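You operate a simulated robot arm through the tools that you are given. There is no shell and no other tool.

The job below is to be done with a simulated robot arm. You get a single attempt, and the scene is never put back.

## Task
Test the red and black leads on the lead tester.
Fine: a lead that reads 1 ohm or more, or OL, goes in the repair tray, a good one back where it lay; leave the contact slid back.
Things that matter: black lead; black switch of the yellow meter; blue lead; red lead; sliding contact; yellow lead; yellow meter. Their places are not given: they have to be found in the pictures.

It is judged by the outcome, as a careful person would: the job done as asked, and still so three seconds after it is handed in. It fails if anything else is knocked over, pushed out of place, dropped, spilled or broken.

## Robot
A 7-joint arm with a three-finger gripper, fixed in place. Base frame: the origin is at the foot of the arm, x ahead of it, y to its left, z up; the work surface is at about z = 0.8. Units: m, degrees, N and s.
Its first joint turns from -166.0 to 166.0 degrees. Payload 2.69 kg.
The tool frame sits at the grasp point between the pads (the TCP): z along the fingers, y along the line on which they close. The tips reach 0.03 m beyond it. The gripper opens to 0.128 m. The gripper's body begins 0.117 m behind the TCP.
Orientation is that of the tool frame in the base frame, as a unit quaternion [w, x, y, z]. With the fingers straight down and closing along the base's y, the tool's x points along the base's -x, its y along +y and its z along -z.

## Interface
- The arm moves only by the tool arm_command. Its argument "motion" is a list of rows, each an object of numbers (a shift or turn left out is 0, a gripper value left out holds the last): "grip": the closure, from 0 (fully open) to 1 (shut); "x", "y", "z": the shift along the base's x, y, z in cm; "rx", "ry", "rz": the turn, a rotation vector about the base's x, y, z in degrees. In form: [{"grip": .., "x": .., "y": .., "z": .., "rx": .., "ry": .., "rz": ..}, ...]. A call has 1 to 20 rows; each row is the pose to reach, as a shift and turn from the pose commanded when the call began. A row lasts 0.2 s, in which the tool goes at most 0.05 m and 8.6 degrees; a call with a longer step from one row to the next is refused whole, and so is a gripper value outside its range. Where a pose cannot be reached the arm comes as near as it can. A force on the tool above 90 N (or 10 N above the force at the start of the call, whichever is more), or a blocked arm, ends the call early, and 0.2 s more pass. The fingers move at their own pace and stop on an object; they squeeze with about 39 N. The grip force told is the motor's: it shows also when the fingers shut on nothing. Time passes only in rows, and 0.2 s behind the last, so rows that repeat a pose let the fingers close. The reply holds the time, the measured pose of the TCP, the force on the tool along the base axes, the opening and the grip force, in the units named above and with some noise, with the torque about the TCP (base axes, N m) and any sound that the robot's microphone picked up.
- Cameras (640 x 400 px; columns grow to the right, rows downward): "scene" is fixed at [0.4001, -0.5016, 1.3632]; the picture's right is [0.97, -0.26, 0.00], its down [-0.13, -0.48, -0.87] and it looks along [0.22, 0.84, -0.50] (base axes); focal length 338 px, centre (320, 200). "wrist" rides on the gripper at [0.058, 0.054, -0.131] in the tool frame; the picture's right is [-0.68, 0.74, 0.00], its down [-0.62, -0.57, -0.55] and it looks along [-0.40, -0.37, 0.84] (tool axes); focal length 234 px, centre (320, 200).
- capture(camera): a new picture of that camera. No time passes.
- lift_body(by): slides the trunk up (or, below 0, down) by that many m; the arm rides with it, the base frame stays. It gives what a move gives, with no picture.
- probe_pixels(camera, pixels): for up to 12 pixels [column, row] of the newest picture of that camera ("zoom" is the newest enlarged one), the place [x, y, z] in the base frame of the surface seen there, good to about 0.002 m. No time passes.
- close_up(camera, box): a new picture of the part [left, top, right, bottom] of that camera's present view, enlarged. No time passes.
- close_job(): hands the job in; it is judged then, once.

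Open the gripper and draw the arm clear of the work before you hand the job in, unless the task says otherwise.

The tools are called after "Call:" as name(argument=value, ...) on one line, values as JSON. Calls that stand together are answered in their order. arm_command: Moves the arm, as the interface text tells. Its arguments: {"type":"object","properties":{"motion":{"type":"array"}},"required":["motion"]} The other tools are called the same way: lift_body (by) slides the trunk up or down; capture (camera) takes a picture; probe_pixels (camera, pixels) gives the place of the surface under pixels of a picture; close_up (camera, box) takes an enlarged picture of a part of a camera's view; close_job () hands the job in.

At the start:

```text
time: 0.0
eef_pos: [0.7211, 0.1596, 1.0671]
tool_rot: [0.0, 0.0, 1.0, -0.001]
wrist_force: [-0.6, 0.9, -0.2]
wrist_torque: [0.02, 0.0, -0.02]
finger_gap: 0.1279
grip_force: 0.1
trunk travel left (down, up): [-0.15, 0.2]
```

scene: 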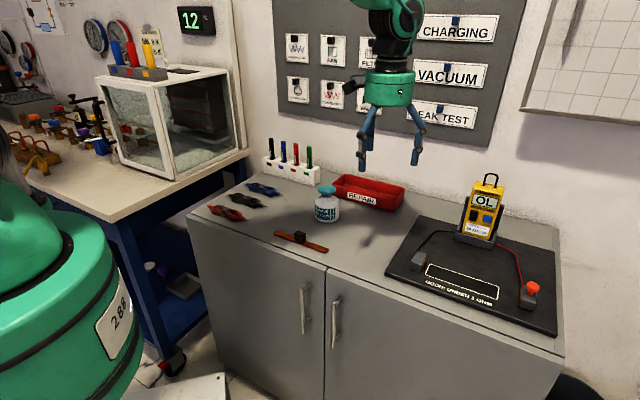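
wrist: 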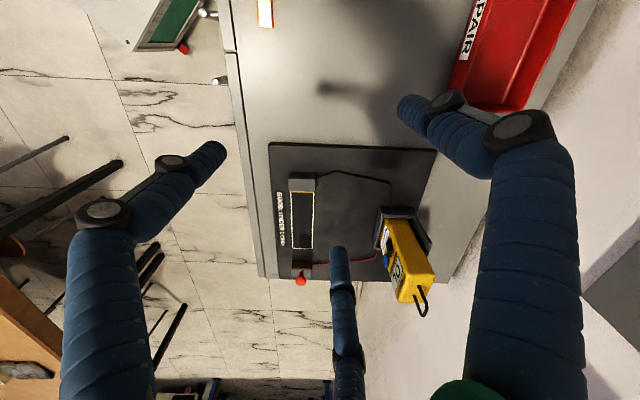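

The scene shows three or four leads near (225,212), (245,200), (262,190), an orange item at (300,240), and the tester board at right. I'll take close-ups of each.

Call:
close_up(camera="scene", box=[190, 170, 350, 270])

Call:
close_up(camera="scene", box=[380, 220, 570, 340])

Call:
close_up(camera="scene", box=[440, 165, 540, 250])

```text
4.00 times, centred on (270, 220) of scene
```

zoom: 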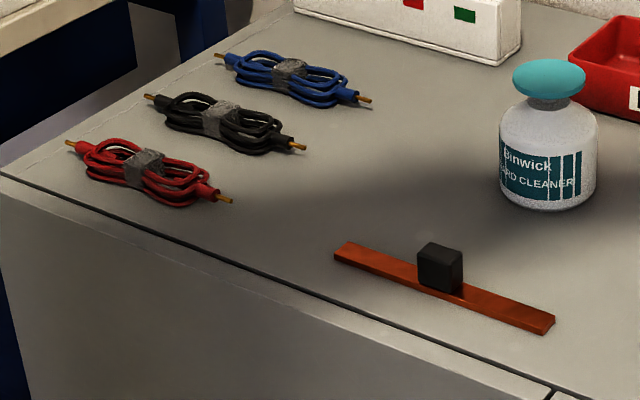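

```text
3.33 times, centred on (475, 280) of scene
```

zoom: 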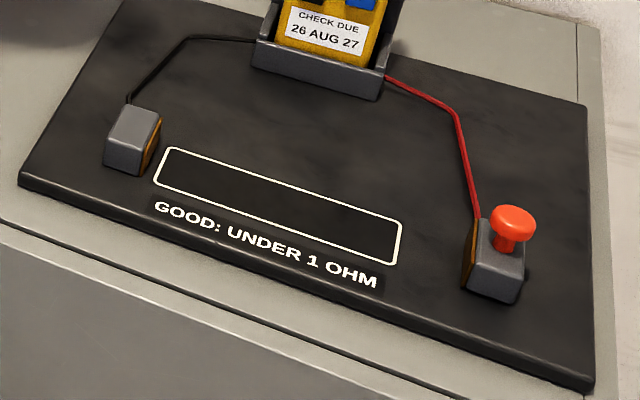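

```text
4.71 times, centred on (490, 208) of scene
```

zoom: 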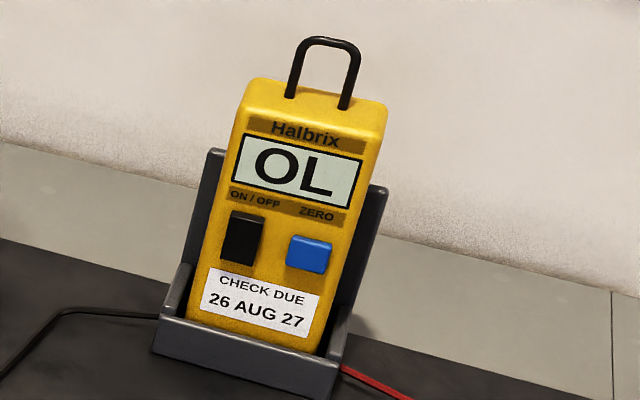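

The meter reads OL and is on; the leads are bundled with pins at both ends, and there is a copper bar with a black handle (probably a shorting bar). I'll probe the lead area and the board.

Call:
close_up(camera="scene", box=[190, 170, 350, 270])

Call:
probe_pixels(camera="zoom", pixels=[[70, 144], [145, 163], [230, 201], [150, 98], [222, 118], [304, 147], [218, 56], [290, 70], [370, 100], [342, 250], [441, 252], [548, 325]])

Call:
probe_pixels(camera="scene", pixels=[[420, 256], [424, 265], [533, 288], [528, 300], [430, 266], [496, 293], [390, 273], [553, 333], [484, 200], [376, 185], [475, 214], [488, 218]])

```text
4.00 times, centred on (270, 220) of scene
```

zoom: 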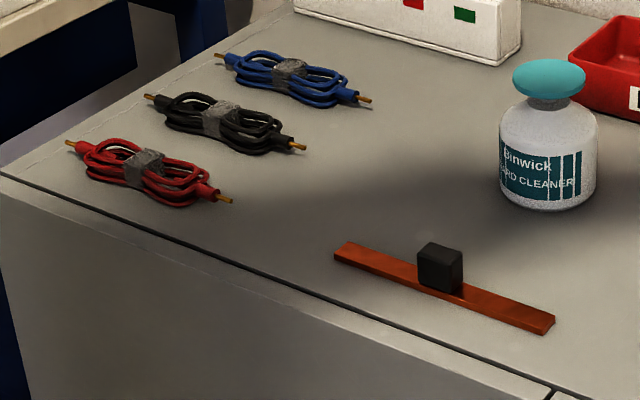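

```text
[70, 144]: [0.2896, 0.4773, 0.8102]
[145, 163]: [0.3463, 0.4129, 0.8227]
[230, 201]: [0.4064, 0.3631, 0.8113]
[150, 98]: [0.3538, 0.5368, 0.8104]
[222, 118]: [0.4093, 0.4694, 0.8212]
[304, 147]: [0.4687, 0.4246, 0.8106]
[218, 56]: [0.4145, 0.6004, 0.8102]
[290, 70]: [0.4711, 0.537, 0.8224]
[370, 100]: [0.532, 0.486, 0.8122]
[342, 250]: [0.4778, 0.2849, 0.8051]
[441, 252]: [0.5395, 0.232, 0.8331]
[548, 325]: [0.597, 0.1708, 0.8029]
```

```text
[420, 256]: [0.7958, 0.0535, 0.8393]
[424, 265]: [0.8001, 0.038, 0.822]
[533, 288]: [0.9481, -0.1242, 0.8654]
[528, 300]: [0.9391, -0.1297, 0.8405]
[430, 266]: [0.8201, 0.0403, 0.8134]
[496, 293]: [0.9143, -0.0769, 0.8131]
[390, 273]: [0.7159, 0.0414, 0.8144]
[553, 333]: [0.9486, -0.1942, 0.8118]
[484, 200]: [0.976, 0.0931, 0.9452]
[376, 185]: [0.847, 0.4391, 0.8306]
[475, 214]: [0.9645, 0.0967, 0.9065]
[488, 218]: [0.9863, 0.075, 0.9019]
```

Leads are about 16 cm tip to tip lying along about −44°; the shorting bar has the same length. I'll look at the tester from the wrist camera.

Call:
close_up(camera="wrist", box=[250, 130, 450, 310])

Call:
probe_pixels(camera="wrist", pixels=[[291, 178], [311, 178], [314, 190], [291, 190], [302, 184], [301, 282], [307, 268], [293, 192], [314, 192], [296, 248], [311, 248], [301, 220]])

Call:
probe_pixels(camera="wrist", pixels=[[272, 145], [434, 151], [400, 235], [415, 270], [390, 240], [387, 258], [397, 272], [380, 215], [264, 10], [299, 270], [312, 267], [265, 270]])

```text
2.22 times, centred on (350, 220) of wrist
```

zoom: 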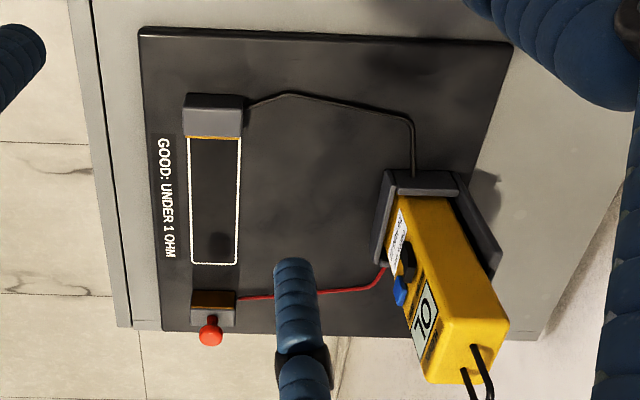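

```text
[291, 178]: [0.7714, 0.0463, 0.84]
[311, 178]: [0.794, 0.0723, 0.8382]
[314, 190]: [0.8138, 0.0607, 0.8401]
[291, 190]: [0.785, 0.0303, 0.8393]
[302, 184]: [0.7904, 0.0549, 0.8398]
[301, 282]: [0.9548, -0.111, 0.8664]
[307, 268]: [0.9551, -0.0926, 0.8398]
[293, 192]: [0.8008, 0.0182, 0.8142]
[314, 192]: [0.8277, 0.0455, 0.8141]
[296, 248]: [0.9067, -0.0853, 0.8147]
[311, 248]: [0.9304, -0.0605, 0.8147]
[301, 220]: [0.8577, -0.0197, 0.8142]
```

```text
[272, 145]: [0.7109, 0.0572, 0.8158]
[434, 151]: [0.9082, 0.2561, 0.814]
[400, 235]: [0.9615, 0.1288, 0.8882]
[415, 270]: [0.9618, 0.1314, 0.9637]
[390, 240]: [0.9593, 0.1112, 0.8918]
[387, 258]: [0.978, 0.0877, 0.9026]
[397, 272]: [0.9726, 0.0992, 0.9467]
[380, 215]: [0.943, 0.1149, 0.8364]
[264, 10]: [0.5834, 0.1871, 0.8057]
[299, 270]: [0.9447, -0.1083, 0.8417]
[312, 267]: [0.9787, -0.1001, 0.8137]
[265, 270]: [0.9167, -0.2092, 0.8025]
```

Contacts found: fixed block near (0.790,0.053), sliding block near (0.945,−0.105), axis about −45°. Before moving I check the wall signs, the tray and the left area for notes and for the yellow lead.

Call:
close_up(camera="scene", box=[270, 0, 510, 150])

Call:
close_up(camera="scene", box=[300, 150, 420, 230])

Call:
close_up(camera="scene", box=[0, 0, 260, 180])

```text
2.67 times, centred on (390, 75) of scene
```

zoom: 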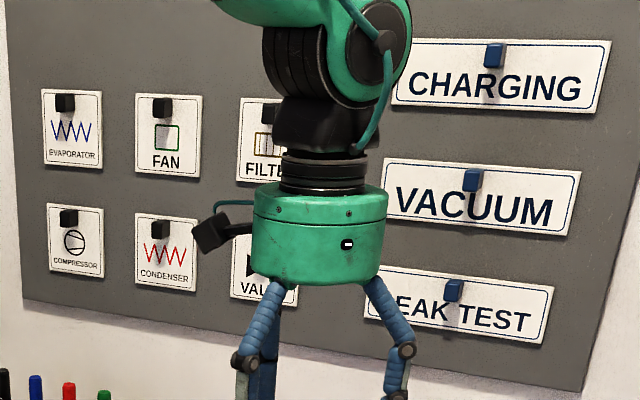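

```text
5.00 times, centred on (360, 190) of scene
```

zoom: 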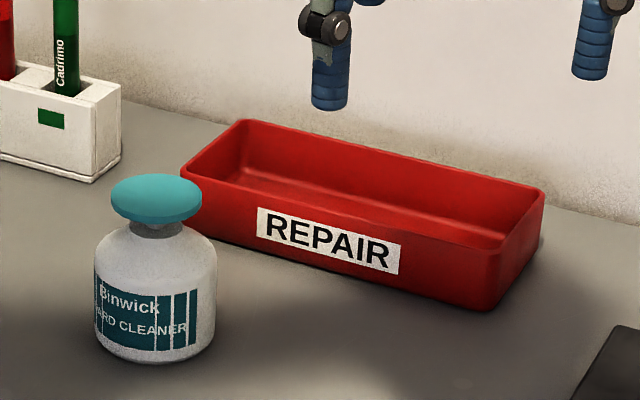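

```text
2.22 times, centred on (130, 90) of scene
```

zoom: 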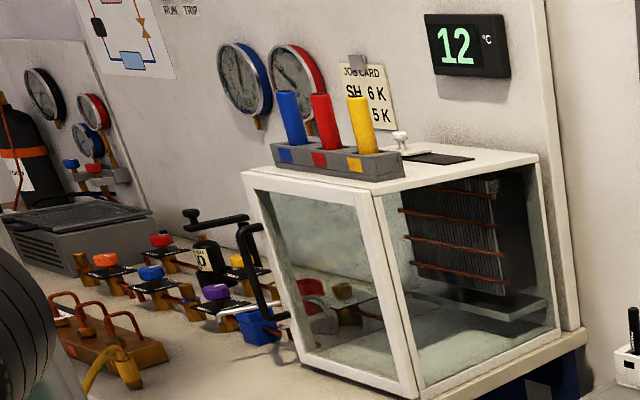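

No extra notes that bear on the job; the tray is empty. I probe the tray rim and floor and the bottle.

Call:
capture(camera="scene")

Call:
probe_pixels(camera="scene", pixels=[[349, 174], [408, 188], [337, 183], [398, 201], [360, 182], [380, 187], [396, 192], [328, 187], [327, 210], [300, 172], [398, 211], [352, 187]])

```text
taken
```

scene: 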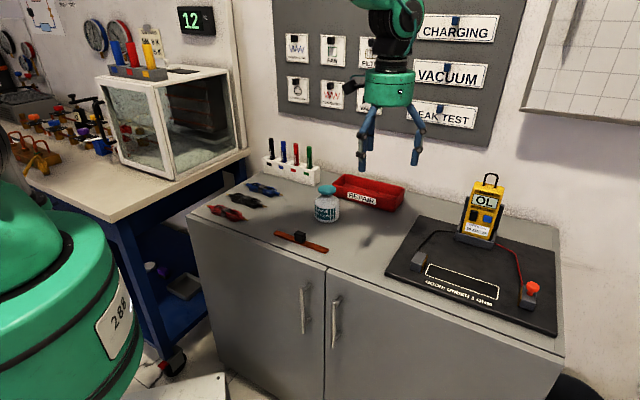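

```text
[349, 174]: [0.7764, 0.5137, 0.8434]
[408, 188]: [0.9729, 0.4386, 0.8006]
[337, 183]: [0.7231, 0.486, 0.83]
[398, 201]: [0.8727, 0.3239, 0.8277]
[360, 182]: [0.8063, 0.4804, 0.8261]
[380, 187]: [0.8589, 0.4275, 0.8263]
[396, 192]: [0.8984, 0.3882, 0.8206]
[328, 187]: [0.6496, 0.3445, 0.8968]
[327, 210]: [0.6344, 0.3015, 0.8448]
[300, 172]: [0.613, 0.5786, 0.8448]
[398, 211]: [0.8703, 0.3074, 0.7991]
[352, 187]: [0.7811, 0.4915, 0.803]
```

The tray's long axis is also about −45°, centre near (0.82,0.42), floor about 0.803. I turn the tool −45° about z and move high over the red lead midpoint (0.348,0.420) with the gripper part closed, then look.

Call:
arm_command(motion=[{"x": -3.1, "y": 2.17, "rz": -5, "grip": 0.4}, {"x": -6.2, "y": 4.3, "rz": -10}, {"x": -9.3, "y": 6.5, "rz": -15}, {"x": -12.4, "y": 8.7, "rz": -20}, {"x": -15.5, "y": 10.8, "rz": -25}, {"x": -18.7, "y": 13, "rz": -30}, {"x": -21.8, "y": 15.2, "rz": -35}, {"x": -24.9, "y": 17.4, "rz": -40}, {"x": -28, "y": 19.5, "rz": -45}, {"x": -31.1, "y": 21.7, "rz": -45}, {"x": -34.2, "y": 23.9, "rz": -45}, {"x": -37.3, "y": 26.06, "rz": -45}, {"x": -37.3, "y": 26.06, "rz": -45, "z": -4}, {"x": -37.3, "y": 26.06, "rz": -45, "z": -8}])

Call:
capture(camera="wrist")

```text
time: 3.0
eef_pos: [0.3495, 0.4198, 0.9865]
tool_rot: [0.001, 0.382, 0.924, 0.0]
wrist_force: [-0.1, 1.0, 0.6]
wrist_torque: [-0.02, -0.01, 0.02]
finger_gap: 0.0766
grip_force: 0.0
trunk travel left (down, up): [-0.15, 0.2]
```

```text
taken
```

wrist: 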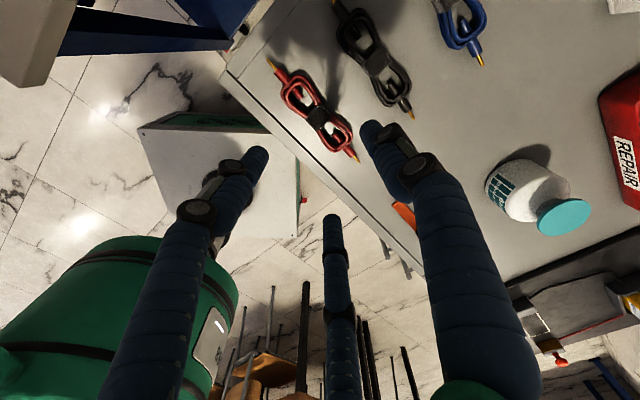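

The wrist view shows what look like three fingers (tips near (255,155), (335,220), (372,128)). I'll probe those to learn the gripper's real geometry, and the leads under it.

Call:
probe_pixels(camera="wrist", pixels=[[255, 156], [333, 222], [372, 130], [235, 172], [333, 262], [400, 165], [275, 66], [353, 157], [320, 112], [296, 98], [337, 4], [408, 113]])

Call:
capture(camera="scene")

Call:
close_up(camera="scene", box=[140, 60, 300, 240])

```text
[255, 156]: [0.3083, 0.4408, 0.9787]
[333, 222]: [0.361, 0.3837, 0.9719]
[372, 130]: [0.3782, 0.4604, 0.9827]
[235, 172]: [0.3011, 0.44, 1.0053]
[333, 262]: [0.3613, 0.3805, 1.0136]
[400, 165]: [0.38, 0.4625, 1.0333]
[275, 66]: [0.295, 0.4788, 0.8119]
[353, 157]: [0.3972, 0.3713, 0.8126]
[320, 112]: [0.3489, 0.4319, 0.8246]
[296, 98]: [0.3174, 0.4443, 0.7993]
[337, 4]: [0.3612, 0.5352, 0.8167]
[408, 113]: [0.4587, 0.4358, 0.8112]
```

```text
taken
```

scene: 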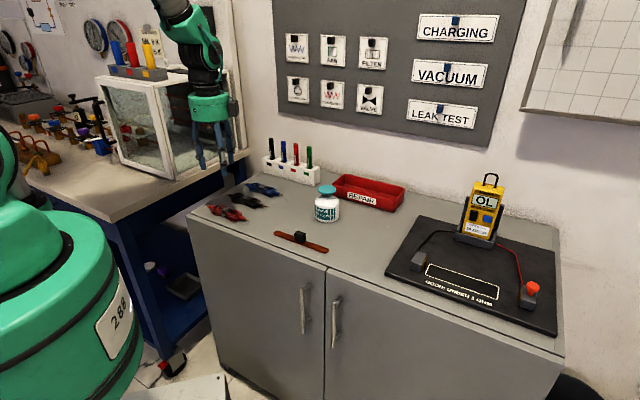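

```text
2.22 times, centred on (220, 150) of scene
```

zoom: 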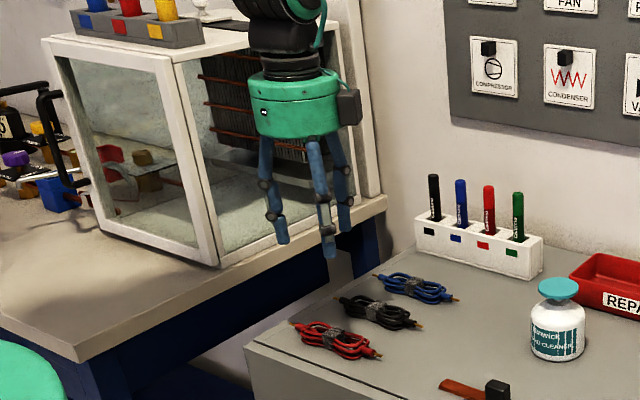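

The finger surfaces probe at roughly 120° spacing, unlike the described two fingers. I'll close the gripper in the air here and look again to understand how it moves.

Call:
arm_command(motion=[{"grip": 1}, {"grip": 1}, {"grip": 1}])

Call:
capture(camera="wrist")

Call:
close_up(camera="scene", box=[170, 90, 270, 190])

```text
time: 3.8
eef_pos: [0.3489, 0.4186, 0.9872]
tool_rot: [0.001, 0.384, 0.923, 0.0]
wrist_force: [0.2, -0.8, 0.1]
wrist_torque: [-0.03, -0.01, -0.01]
finger_gap: 0.0021
grip_force: 31.6
trunk travel left (down, up): [-0.15, 0.2]
```

```text
taken
```

wrist: 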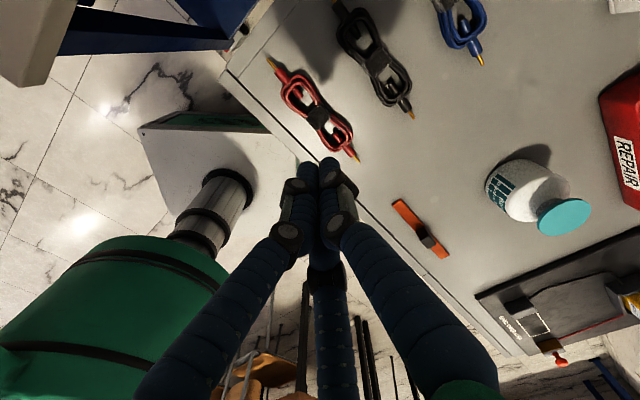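

```text
4.00 times, centred on (220, 140) of scene
```

zoom: 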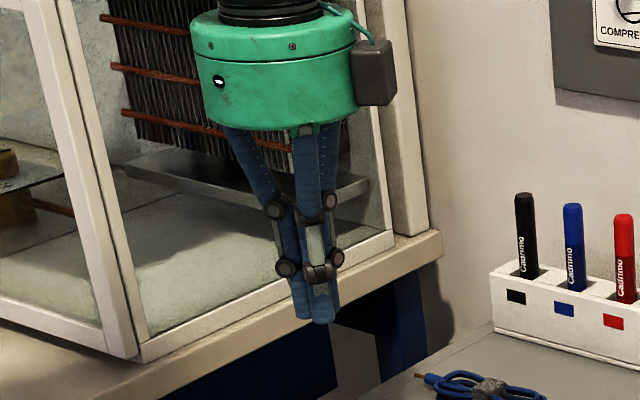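

The fingers close on the TCP fully. I reopen and measure the red and black bundles in a close-up.

Call:
close_up(camera="wrist", box=[250, 0, 430, 170])

```text
2.35 times, centred on (340, 85) of wrist
```

zoom: 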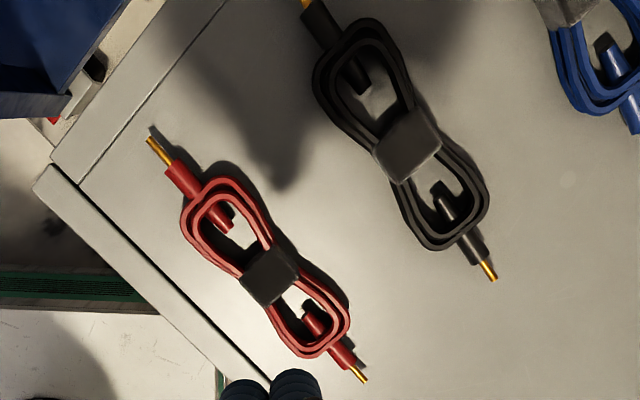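

Bundles are figure-eights with a grey wrap at the waist. I probe wrap corners, lobe edges and pin tips for red and black.

Call:
probe_pixels(camera="zoom", pixels=[[243, 280], [270, 252], [298, 270], [270, 302], [270, 276], [185, 222], [240, 186], [348, 320], [300, 354], [149, 139], [365, 379], [180, 178]])

Call:
probe_pixels(camera="zoom", pixels=[[376, 152], [408, 110], [439, 142], [400, 182], [407, 147], [303, 2], [495, 278], [475, 250], [346, 364], [316, 85], [400, 40], [487, 200]])

```text
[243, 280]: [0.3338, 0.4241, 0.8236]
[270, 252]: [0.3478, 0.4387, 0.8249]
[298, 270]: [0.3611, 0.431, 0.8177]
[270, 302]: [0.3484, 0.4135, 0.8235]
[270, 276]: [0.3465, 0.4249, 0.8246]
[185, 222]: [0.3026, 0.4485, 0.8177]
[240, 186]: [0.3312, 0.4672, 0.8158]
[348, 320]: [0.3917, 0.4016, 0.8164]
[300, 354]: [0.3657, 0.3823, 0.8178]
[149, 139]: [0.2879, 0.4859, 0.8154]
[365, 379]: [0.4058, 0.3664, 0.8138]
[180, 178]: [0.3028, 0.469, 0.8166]
```

```text
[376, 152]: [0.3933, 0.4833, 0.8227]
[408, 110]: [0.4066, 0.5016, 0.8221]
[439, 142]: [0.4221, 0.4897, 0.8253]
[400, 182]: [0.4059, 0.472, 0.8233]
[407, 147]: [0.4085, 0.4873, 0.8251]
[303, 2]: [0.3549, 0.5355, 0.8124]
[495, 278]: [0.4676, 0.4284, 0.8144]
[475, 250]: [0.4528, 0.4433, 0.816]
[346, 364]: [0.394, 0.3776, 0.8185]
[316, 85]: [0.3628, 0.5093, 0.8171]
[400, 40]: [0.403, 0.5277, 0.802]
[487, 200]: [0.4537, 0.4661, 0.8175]
```

Red waist is about 2 cm wide at centre (0.347,0.426), lobes 3.4 cm wide, and the black lead is 8.6 cm away. I open to about 10 cm and descend part way, then check.

Call:
arm_command(motion=[{"grip": 0.22}, {"grip": 0.22, "x": -0.1, "y": 0.6}, {"grip": 0.22, "x": -0.1, "y": 0.6, "z": -4}, {"grip": 0.22, "x": -0.1, "y": 0.6, "z": -8}, {"grip": 0.22, "x": -0.1, "y": 0.6, "z": -10.5}, {"grip": 0.22, "x": -0.1, "y": 0.6, "z": -10.5}])

Call:
close_up(camera="scene", box=[180, 140, 300, 240])

Call:
capture(camera="wrist")

```text
time: 5.2
eef_pos: [0.3481, 0.4236, 0.8799]
tool_rot: [0.0, 0.382, 0.924, 0.001]
wrist_force: [-1.3, 0.1, 0.2]
wrist_torque: [-0.05, 0.04, -0.01]
finger_gap: 0.0997
grip_force: 0.0
trunk travel left (down, up): [-0.15, 0.2]
```

```text
4.00 times, centred on (240, 190) of scene
```

zoom: 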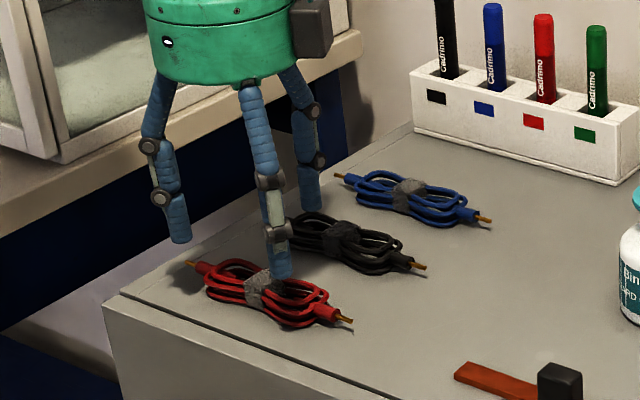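

```text
taken
```

wrist: 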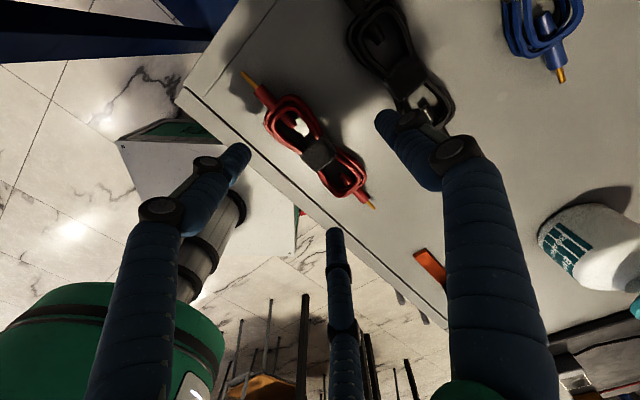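

Position looks right: one finger between red and black, the others on the near side. I descend slowly to TCP z ≈ 0.835 without closing yet.

Call:
arm_command(motion=[{"y": 0.1, "z": -1.2}, {"y": 0.1, "z": -2.4}, {"y": 0.1, "z": -3.6}, {"y": 0.1, "z": -4.3}, {"y": 0.1, "z": -4.3}])

Call:
close_up(camera="scene", box=[180, 140, 300, 240])

Call:
capture(camera="wrist")

```text
time: 6.4
eef_pos: [0.3462, 0.4258, 0.8385]
tool_rot: [0.0, 0.383, 0.924, 0.0]
wrist_force: [-0.3, -0.2, -1.1]
wrist_torque: [0.01, -0.01, 0.06]
finger_gap: 0.0998
grip_force: 0.0
trunk travel left (down, up): [-0.15, 0.2]
```

```text
4.00 times, centred on (240, 190) of scene
```

zoom: 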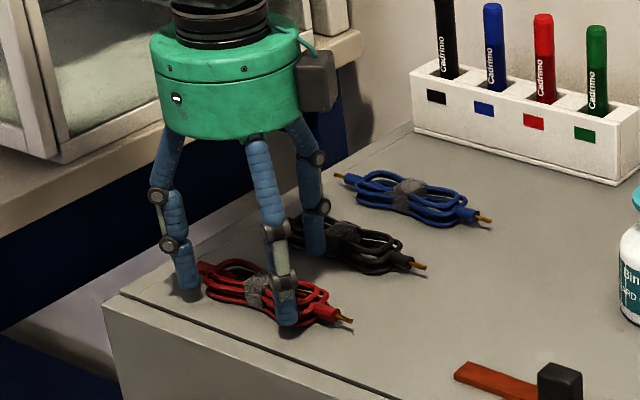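

```text
taken
```

wrist: 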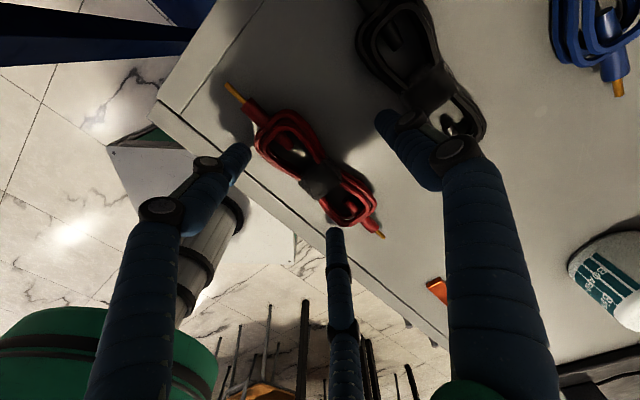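

No contact. Lower 3 mm and close in a staged way, to a gap of about 4 cm first.

Call:
arm_command(motion=[{"z": -0.3, "grip": 0.22}, {"z": -0.3, "grip": 0.5}, {"z": -0.3, "grip": 0.68}, {"z": -0.3, "grip": 0.68}])

Call:
capture(camera="wrist")

Call:
close_up(camera="scene", box=[180, 140, 300, 240])

```text
time: 7.4
eef_pos: [0.3479, 0.4259, 0.8361]
tool_rot: [0.0, 0.383, 0.924, 0.0]
wrist_force: [1.2, -0.5, -0.3]
wrist_torque: [-0.01, -0.03, 0.01]
finger_gap: 0.0459
grip_force: 38.9
trunk travel left (down, up): [-0.15, 0.2]
```

```text
taken
```

wrist: 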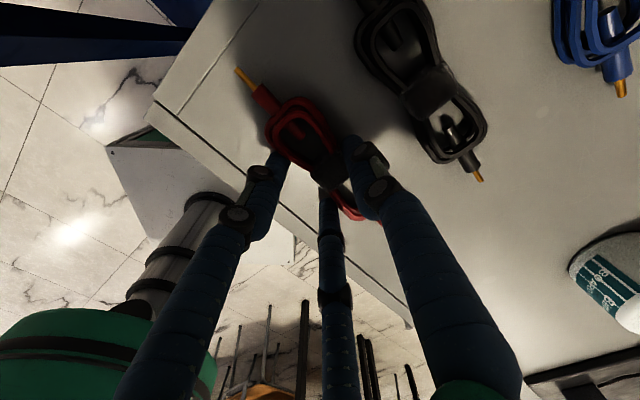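

```text
4.00 times, centred on (240, 190) of scene
```

zoom: 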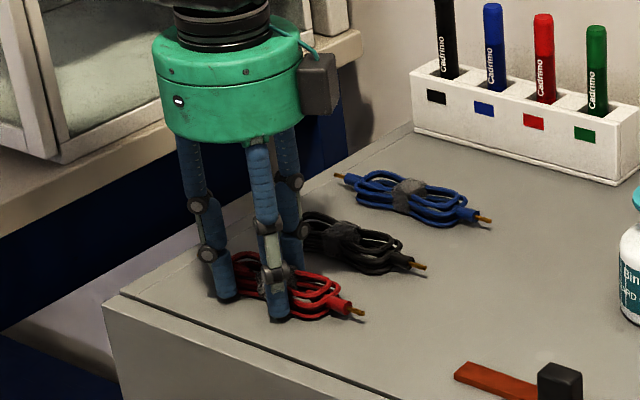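

The fingers stopped at 4.6 cm gap with 39 N, so the lead is held (it shifted slightly towards the far finger). I close fully and lift, then check the lead's hang.

Call:
arm_command(motion=[{"grip": 1}, {"grip": 1}, {"grip": 1, "z": 1}, {"grip": 1, "z": 3}, {"grip": 1, "z": 6}, {"grip": 1, "z": 9}, {"grip": 1, "z": 9}])

Call:
capture(camera="wrist")

Call:
close_up(camera="scene", box=[160, 120, 300, 240])

```text
time: 9.0
eef_pos: [0.3489, 0.4267, 0.9267]
tool_rot: [0.001, 0.383, 0.924, -0.001]
wrist_force: [0.1, -0.4, -0.6]
wrist_torque: [-0.01, -0.06, -0.02]
finger_gap: 0.0454
grip_force: 39.2
trunk travel left (down, up): [-0.15, 0.2]
```

```text
taken
```

wrist: 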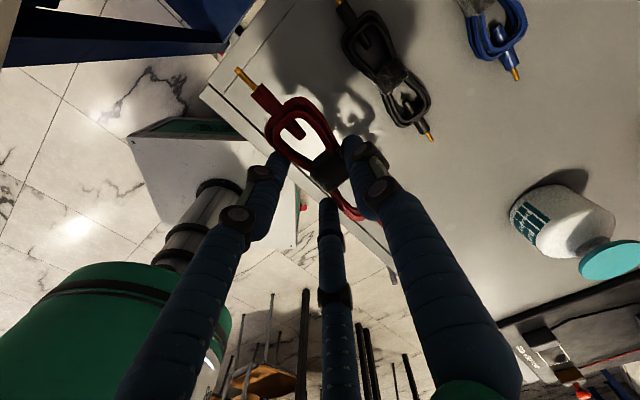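

```text
3.33 times, centred on (230, 180) of scene
```

zoom: 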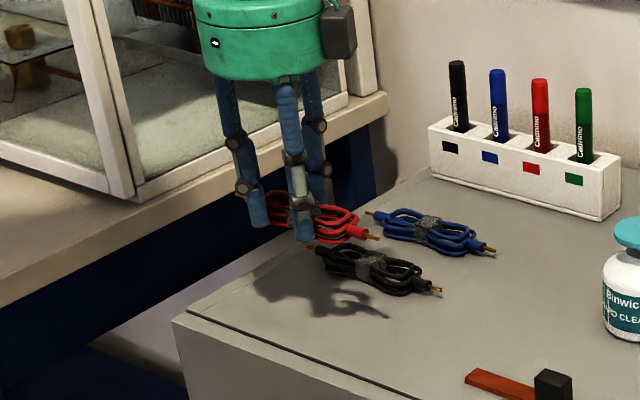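

The lead is held level. I probe its visible pins and wrap to get its pose relative to the TCP.

Call:
probe_pixels(camera="zoom", pixels=[[375, 237], [369, 235], [340, 236], [300, 205]])

Call:
close_up(camera="wrist", box=[220, 50, 400, 230])

Call:
probe_pixels(camera="wrist", pixels=[[238, 71], [245, 80], [257, 92], [325, 168], [317, 155], [330, 182], [270, 130], [312, 112]])

```text
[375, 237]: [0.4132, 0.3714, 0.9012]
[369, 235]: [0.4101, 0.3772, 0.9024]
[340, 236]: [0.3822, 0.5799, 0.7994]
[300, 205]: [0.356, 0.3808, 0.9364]
```

```text
2.22 times, centred on (310, 140) of wrist
```

zoom: 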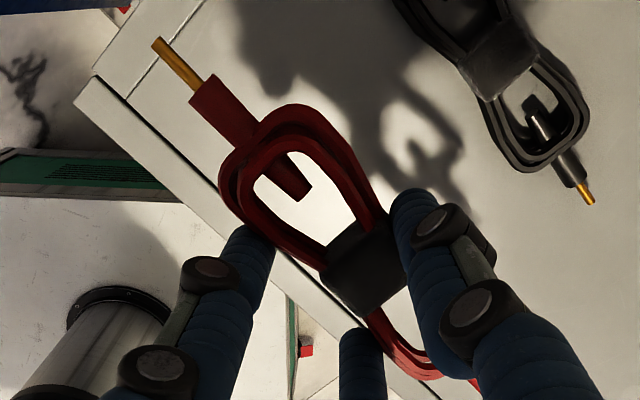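

```text
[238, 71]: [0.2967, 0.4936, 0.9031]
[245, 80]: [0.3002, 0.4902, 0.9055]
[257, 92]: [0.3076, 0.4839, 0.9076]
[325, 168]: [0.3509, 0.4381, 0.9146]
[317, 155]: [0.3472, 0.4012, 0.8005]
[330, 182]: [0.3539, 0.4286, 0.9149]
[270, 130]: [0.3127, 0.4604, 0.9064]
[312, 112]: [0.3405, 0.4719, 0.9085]
```

The lead is held 8 mm to the far side of the TCP, pins about 25 mm below it. I raise and carry it over the tester outline, staying high, then study the contacts.

Call:
arm_command(motion=[{"z": 4}, {"z": 7.4}, {"z": 7.4, "x": 3.2, "y": -2.84}, {"z": 7.4, "x": 6.4, "y": -5.7}, {"z": 7.4, "x": 9.6, "y": -8.5}, {"z": 7.4, "x": 12.8, "y": -11.4}, {"z": 7.4, "x": 16, "y": -14.2}, {"z": 7.4, "x": 19.2, "y": -17.1}, {"z": 7.4, "x": 22.4, "y": -19.9}, {"z": 7.4, "x": 25.6, "y": -22.7}, {"z": 7.4, "x": 28.9, "y": -25.6}, {"z": 7.4, "x": 32.1, "y": -28.4}, {"z": 7.4, "x": 35.3, "y": -31.3}, {"z": 7.4, "x": 38.5, "y": -34.1}, {"z": 7.4, "x": 41.7, "y": -37}, {"z": 7.4, "x": 44.9, "y": -39.8}, {"z": 7.4, "x": 48.1, "y": -42.7}, {"z": 7.4, "x": 51.3, "y": -45.5}, {"z": 7.4, "x": 51.3, "y": -45.5}])

Call:
capture(camera="wrist")

Call:
capture(camera="scene")

```text
time: 13.0
eef_pos: [0.8583, -0.0246, 0.9981]
tool_rot: [-0.001, 0.384, 0.924, 0.0]
wrist_force: [-0.2, 0.0, -0.6]
wrist_torque: [0.07, 0.02, 0.01]
finger_gap: 0.0456
grip_force: 38.9
trunk travel left (down, up): [-0.15, 0.2]
```

```text
taken
```

wrist: 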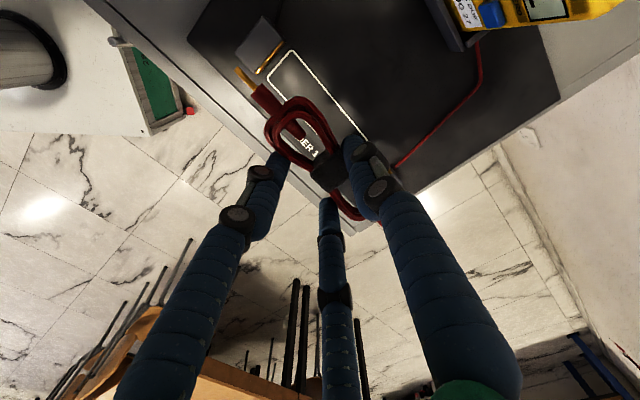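

```text
taken
```

scene: 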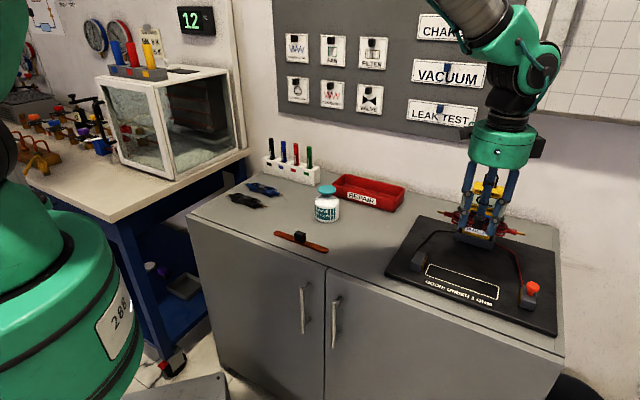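

The lead is above the outline. I zoom on the contacts in the scene and wrist views to locate the copper faces.

Call:
close_up(camera="scene", box=[400, 230, 480, 290])

Call:
probe_pixels(camera="zoom", pixels=[[150, 235], [165, 210], [175, 195], [140, 270], [200, 280], [232, 250], [110, 190]])

Call:
close_up(camera="wrist", box=[180, 0, 400, 180])

Call:
probe_pixels(camera="wrist", pixels=[[258, 73], [281, 43], [256, 69], [279, 39], [237, 53], [262, 17], [270, 78], [290, 52], [238, 70], [245, 78]])

Call:
close_up(camera="scene", box=[490, 260, 560, 320])

```text
6.67 times, centred on (440, 260) of scene
```

zoom: 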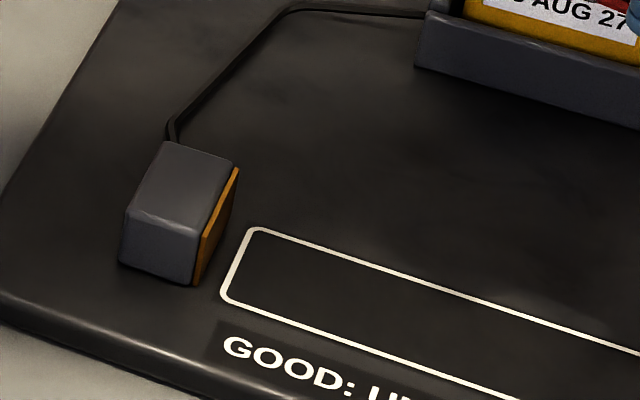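

```text
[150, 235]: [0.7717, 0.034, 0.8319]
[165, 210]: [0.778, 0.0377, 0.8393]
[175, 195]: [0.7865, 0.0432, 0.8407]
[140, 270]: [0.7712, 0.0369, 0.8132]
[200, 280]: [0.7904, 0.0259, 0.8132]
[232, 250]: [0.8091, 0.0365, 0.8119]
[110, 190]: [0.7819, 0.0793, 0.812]
```

```text
2.22 times, centred on (290, 90) of wrist
```

zoom: 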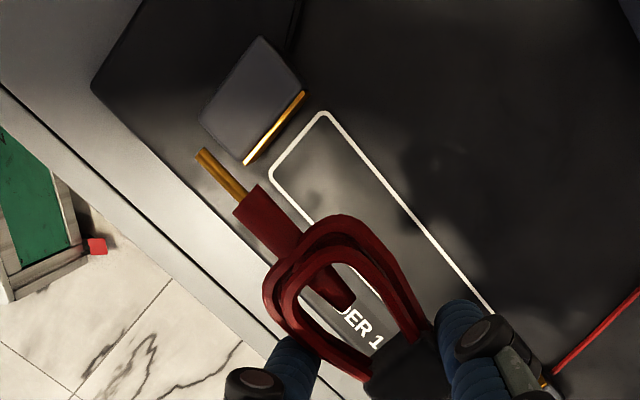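

```text
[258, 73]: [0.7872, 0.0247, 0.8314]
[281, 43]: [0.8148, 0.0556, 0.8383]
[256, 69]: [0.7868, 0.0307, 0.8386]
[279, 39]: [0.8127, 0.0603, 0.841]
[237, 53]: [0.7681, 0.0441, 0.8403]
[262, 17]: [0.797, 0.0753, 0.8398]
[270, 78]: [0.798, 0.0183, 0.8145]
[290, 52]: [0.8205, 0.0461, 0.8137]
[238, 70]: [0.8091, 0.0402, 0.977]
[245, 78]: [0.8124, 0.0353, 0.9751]
```

```text
6.67 times, centred on (525, 290) of scene
```

zoom: 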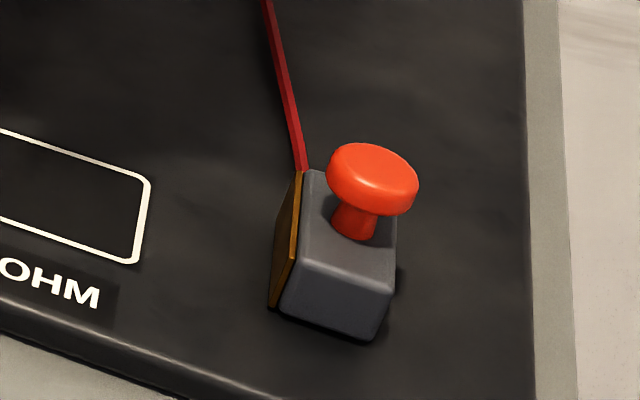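

Fixed copper face is at about u=(x−y)/√2 = 0.539. Now I probe the sliding block's face and knob.

Call:
probe_pixels(camera="zoom", pixels=[[300, 178], [294, 258], [272, 303], [285, 300], [335, 280], [385, 288], [375, 175], [355, 225], [395, 225], [145, 185], [137, 262], [310, 225]])

```text
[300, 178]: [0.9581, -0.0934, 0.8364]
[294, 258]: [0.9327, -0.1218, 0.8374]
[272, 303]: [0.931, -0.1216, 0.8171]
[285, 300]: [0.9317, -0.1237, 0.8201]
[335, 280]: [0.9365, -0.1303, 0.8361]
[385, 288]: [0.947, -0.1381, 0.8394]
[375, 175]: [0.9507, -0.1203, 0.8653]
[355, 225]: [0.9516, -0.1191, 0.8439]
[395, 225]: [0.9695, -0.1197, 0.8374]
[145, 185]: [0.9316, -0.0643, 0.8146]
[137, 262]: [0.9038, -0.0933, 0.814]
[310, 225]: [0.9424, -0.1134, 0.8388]
```

Sliding face is at u≈0.7435, so the gap is about 20.5 cm against a lead of ~16.8 cm; axis n≈0.595. I descend to about 1.5 cm above seating height with a small correction.

Call:
arm_command(motion=[{"y": -0.2}, {"y": -0.2, "z": -3}, {"y": -0.2, "z": -6}, {"y": -0.2, "z": -9}, {"y": -0.2, "z": -11.5}, {"y": -0.2, "z": -13.2}, {"y": -0.2, "z": -13.2}, {"y": -0.2, "z": -13.2}])

Call:
capture(camera="wrist")

Call:
close_up(camera="scene", box=[390, 200, 560, 320])

```text
time: 14.8
eef_pos: [0.8593, -0.0292, 0.8673]
tool_rot: [0.0, 0.383, 0.924, 0.0]
wrist_force: [0.8, -0.5, -0.6]
wrist_torque: [-0.01, 0.0, 0.0]
finger_gap: 0.0456
grip_force: 38.2
trunk travel left (down, up): [-0.15, 0.2]
```

```text
taken
```

wrist: 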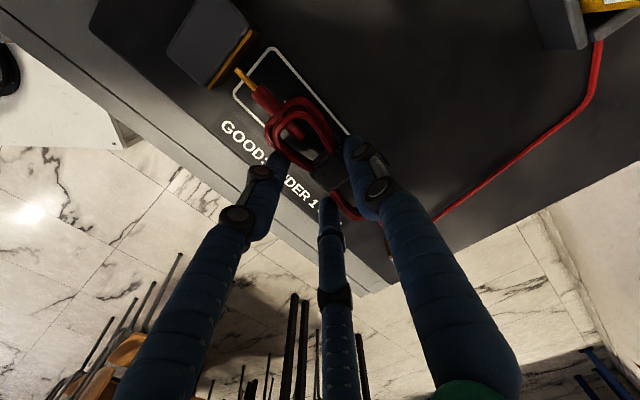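

```text
3.33 times, centred on (475, 260) of scene
```

zoom: 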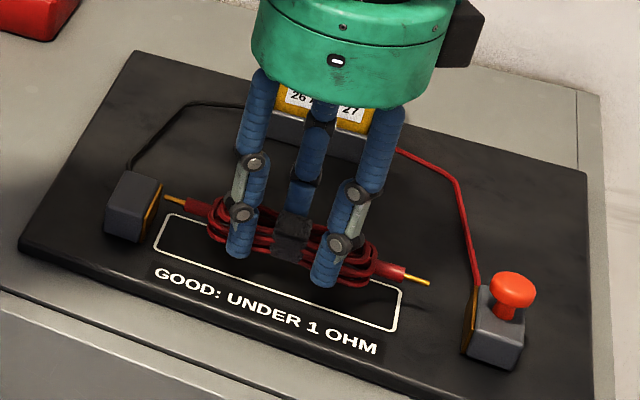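

The lead is aligned between the contacts and no force yet. I probe the tips against the faces once more before lowering.

Call:
probe_pixels(camera="wrist", pixels=[[237, 72], [246, 80], [253, 33], [211, 84]])

Call:
probe_pixels(camera="zoom", pixels=[[168, 198], [180, 202], [427, 283], [415, 279]])

```text
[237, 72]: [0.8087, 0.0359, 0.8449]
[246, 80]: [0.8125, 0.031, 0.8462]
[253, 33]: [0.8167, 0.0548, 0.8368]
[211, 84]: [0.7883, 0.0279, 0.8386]
```

```text
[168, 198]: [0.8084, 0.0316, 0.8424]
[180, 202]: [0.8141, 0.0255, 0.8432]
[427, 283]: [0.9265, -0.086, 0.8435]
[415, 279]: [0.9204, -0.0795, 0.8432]
```

Tips are at u=0.547 and 0.716 with n≈0.595: well aligned. I lower 1.7 cm gently and read the force.

Call:
arm_command(motion=[{"z": -0.6}, {"z": -1.2}, {"z": -1.6}, {"z": -1.6}, {"z": -1.6}])

Call:
close_up(camera="scene", box=[390, 200, 560, 320])

```text
time: 16.0
eef_pos: [0.8583, -0.0308, 0.8524]
tool_rot: [0.0, 0.383, 0.924, 0.0]
wrist_force: [0.0, -0.3, -0.6]
wrist_torque: [0.01, -0.01, 0.0]
finger_gap: 0.0456
grip_force: 38.8
trunk travel left (down, up): [-0.15, 0.2]
```

```text
3.33 times, centred on (475, 260) of scene
```

zoom: 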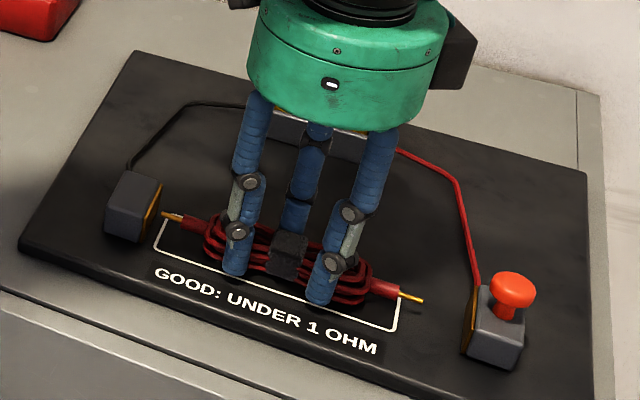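

No contact force yet at z=0.852. Lower another 3 mm in small steps watching force.

Call:
arm_command(motion=[{"z": -0.15}, {"z": -0.3}, {"z": -0.3}])

```text
time: 16.8
eef_pos: [0.8588, -0.0299, 0.8505]
tool_rot: [-0.001, 0.382, 0.924, -0.001]
wrist_force: [-5.4, -2.0, 8.6]
wrist_torque: [-0.04, 0.01, -0.04]
finger_gap: 0.0457
grip_force: 39.2
trunk travel left (down, up): [-0.15, 0.2]
```

Contact at z≈0.850 (8.6 N), so the lead rests on the board. I open to 10 cm gap and rise straight up.

Call:
arm_command(motion=[{"z": 0.1, "grip": 0.5}, {"z": 0.1, "grip": 0.22}, {"z": 0.1, "grip": 0.22}, {"z": 2, "grip": 0.22}, {"z": 5, "grip": 0.22}, {"z": 9, "grip": 0.22}, {"z": 13, "grip": 0.22}, {"z": 13, "grip": 0.22}])

Call:
capture(camera="wrist")

Call:
close_up(camera="scene", box=[390, 160, 560, 320])

```text
time: 18.6
eef_pos: [0.859, -0.0298, 0.9774]
tool_rot: [0.0, 0.383, 0.924, 0.0]
wrist_force: [0.0, -0.1, 0.2]
wrist_torque: [0.03, -0.08, 0.02]
finger_gap: 0.0997
grip_force: 0.0
trunk travel left (down, up): [-0.15, 0.2]
```

```text
taken
```

wrist: 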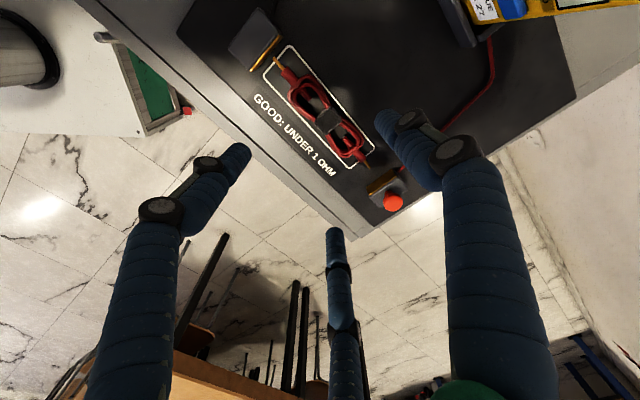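

```text
2.50 times, centred on (475, 240) of scene
```

zoom: 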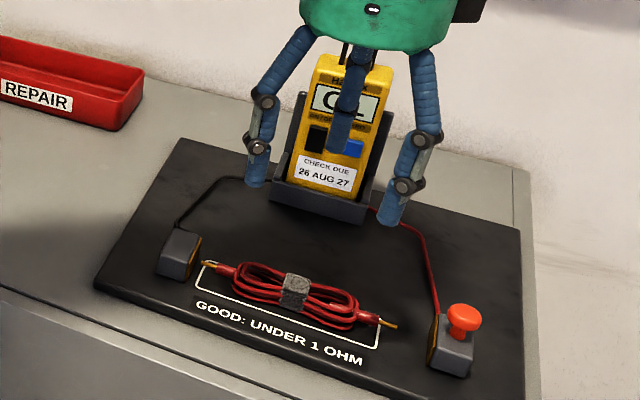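

Red lead sits inside the outline between the contacts. Next I locate the knob precisely and check the lead.

Call:
probe_pixels(camera="wrist", pixels=[[393, 202], [386, 202], [400, 202], [393, 195], [393, 209], [278, 59], [370, 166], [388, 178], [371, 190], [400, 170]])

Call:
probe_pixels(camera="zoom", pixels=[[449, 318], [481, 318], [465, 306], [465, 330], [463, 314], [203, 262], [396, 326], [430, 350], [437, 318]])

```text
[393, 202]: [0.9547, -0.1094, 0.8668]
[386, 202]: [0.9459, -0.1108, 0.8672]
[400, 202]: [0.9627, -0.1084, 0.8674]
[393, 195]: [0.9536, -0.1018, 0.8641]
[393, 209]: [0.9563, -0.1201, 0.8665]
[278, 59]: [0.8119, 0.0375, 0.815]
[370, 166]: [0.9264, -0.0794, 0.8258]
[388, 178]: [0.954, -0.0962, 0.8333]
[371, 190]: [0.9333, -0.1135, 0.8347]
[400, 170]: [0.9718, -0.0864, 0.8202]
```

```text
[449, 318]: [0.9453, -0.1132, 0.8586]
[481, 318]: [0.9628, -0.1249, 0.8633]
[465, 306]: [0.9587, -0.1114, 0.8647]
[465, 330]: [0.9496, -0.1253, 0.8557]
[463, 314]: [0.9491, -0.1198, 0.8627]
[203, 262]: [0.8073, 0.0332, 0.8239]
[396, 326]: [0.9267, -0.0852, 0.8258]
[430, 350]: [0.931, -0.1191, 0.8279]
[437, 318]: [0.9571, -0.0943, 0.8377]
```

Knob centre is about (0.954,−0.115), top z 0.867, block top 0.839. I move above it with a 7 cm gap and lower to 0.89.

Call:
arm_command(motion=[{"x": 2, "y": -1.8, "grip": 0.45}, {"x": 5, "y": -4.5}, {"x": 8, "y": -7.2}, {"x": 9.4, "y": -8.5}, {"x": 9.4, "y": -8.5, "z": -4}, {"x": 9.4, "y": -8.5, "z": -7}, {"x": 9.4, "y": -8.5, "z": -8.5}, {"x": 9.4, "y": -8.5, "z": -8.5}])

Call:
capture(camera="wrist")

Call:
close_up(camera="scene", box=[430, 160, 600, 320])

```text
time: 20.4
eef_pos: [0.9551, -0.1164, 0.8933]
tool_rot: [0.0, 0.383, 0.924, 0.001]
wrist_force: [1.1, -0.5, -0.7]
wrist_torque: [0.02, 0.02, 0.02]
finger_gap: 0.0705
grip_force: 0.0
trunk travel left (down, up): [-0.15, 0.2]
```

```text
taken
```

wrist: 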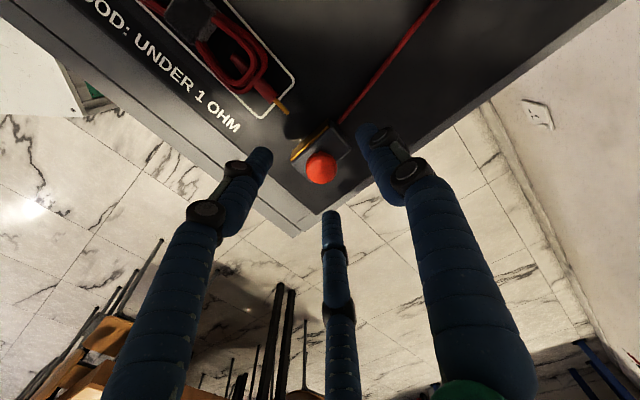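

```text
2.50 times, centred on (515, 240) of scene
```

zoom: 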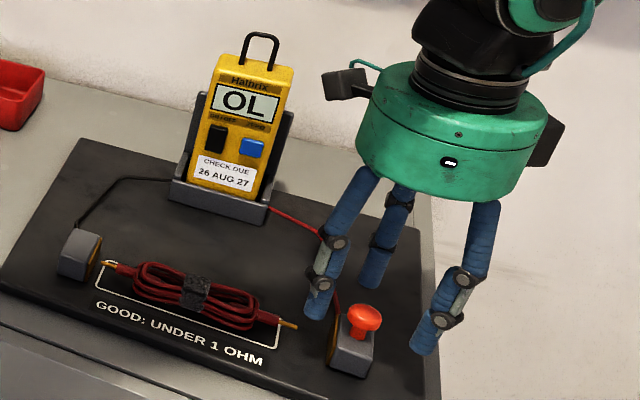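

Fingers straddle the knob and the meter (OL) is in view. I lower to z≈0.875 and close on the knob.

Call:
arm_command(motion=[{"z": -0.8}, {"z": -1.6}, {"z": -1.8}, {"z": -1.8, "grip": 0.7}, {"z": -1.8, "grip": 1}, {"z": -1.8, "grip": 1}])

Call:
capture(camera="wrist")

Call:
close_up(camera="scene", box=[430, 160, 600, 320])

```text
time: 21.8
eef_pos: [0.9541, -0.115, 0.8755]
tool_rot: [0.0, 0.383, 0.924, 0.0]
wrist_force: [6.6, 5.9, -3.1]
wrist_torque: [0.13, -0.18, 0.1]
finger_gap: 0.0243
grip_force: 45.2
trunk travel left (down, up): [-0.15, 0.2]
```

```text
taken
```

wrist: 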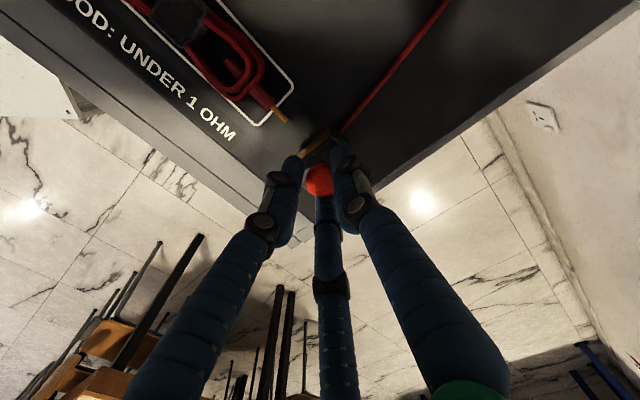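

```text
2.50 times, centred on (515, 240) of scene
```

zoom: 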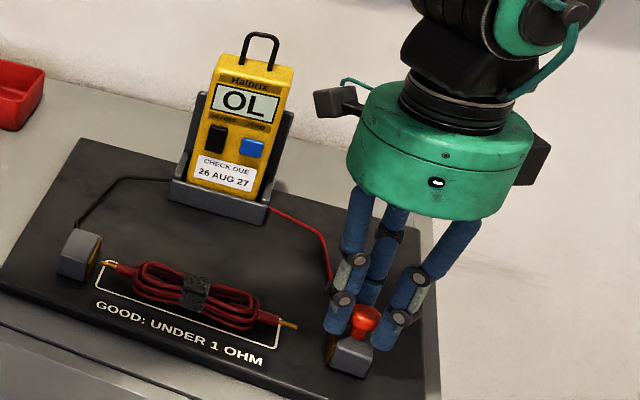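

The knob is gripped (gap 2.4 cm). I slide it toward the fixed contact by 2.4 cm first.

Call:
arm_command(motion=[{"x": -0.25, "y": 0.3}, {"x": -0.55, "y": 0.6}, {"x": -0.85, "y": 0.9}, {"x": -1.1, "y": 1.15}, {"x": -1.4, "y": 1.45}, {"x": -1.65, "y": 1.7}, {"x": -1.65, "y": 1.7}])

Call:
close_up(camera="scene", box=[400, 160, 570, 320])

```text
time: 23.4
eef_pos: [0.9371, -0.0979, 0.8765]
tool_rot: [0.0, 0.383, 0.924, 0.001]
wrist_force: [8.0, 8.2, 2.5]
wrist_torque: [0.15, -0.24, 0.14]
finger_gap: 0.0238
grip_force: 45.5
trunk travel left (down, up): [-0.15, 0.2]
```

```text
2.50 times, centred on (485, 240) of scene
```

zoom: 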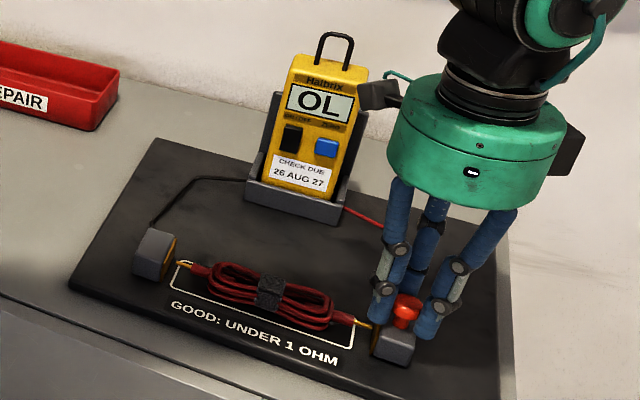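

The contact slides with the gripper; its face is now just short of the right pin. I continue in small steps, ~1.2 cm more.

Call:
arm_command(motion=[{"x": -0.15, "y": 0.15}, {"x": -0.3, "y": 0.3}, {"x": -0.45, "y": 0.45}, {"x": -0.6, "y": 0.6}, {"x": -0.6, "y": 0.6}])

Call:
close_up(camera="scene", box=[400, 160, 570, 320])

```text
time: 24.6
eef_pos: [0.9341, -0.0935, 0.8762]
tool_rot: [0.001, 0.382, 0.924, -0.001]
wrist_force: [27.8, -0.9, -7.8]
wrist_torque: [-0.12, -0.81, 0.06]
finger_gap: 0.0239
grip_force: 45.3
trunk travel left (down, up): [-0.15, 0.2]
```

```text
2.50 times, centred on (485, 240) of scene
```

zoom: 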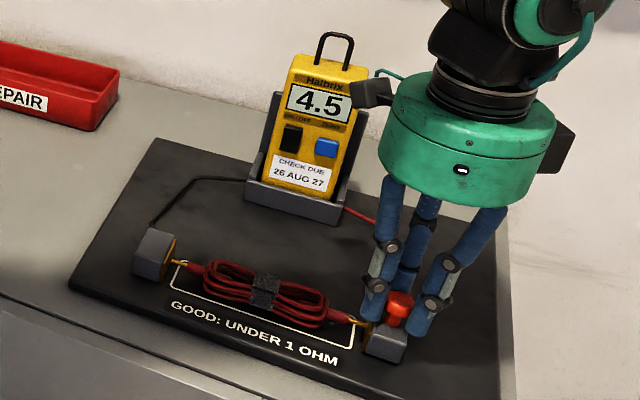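

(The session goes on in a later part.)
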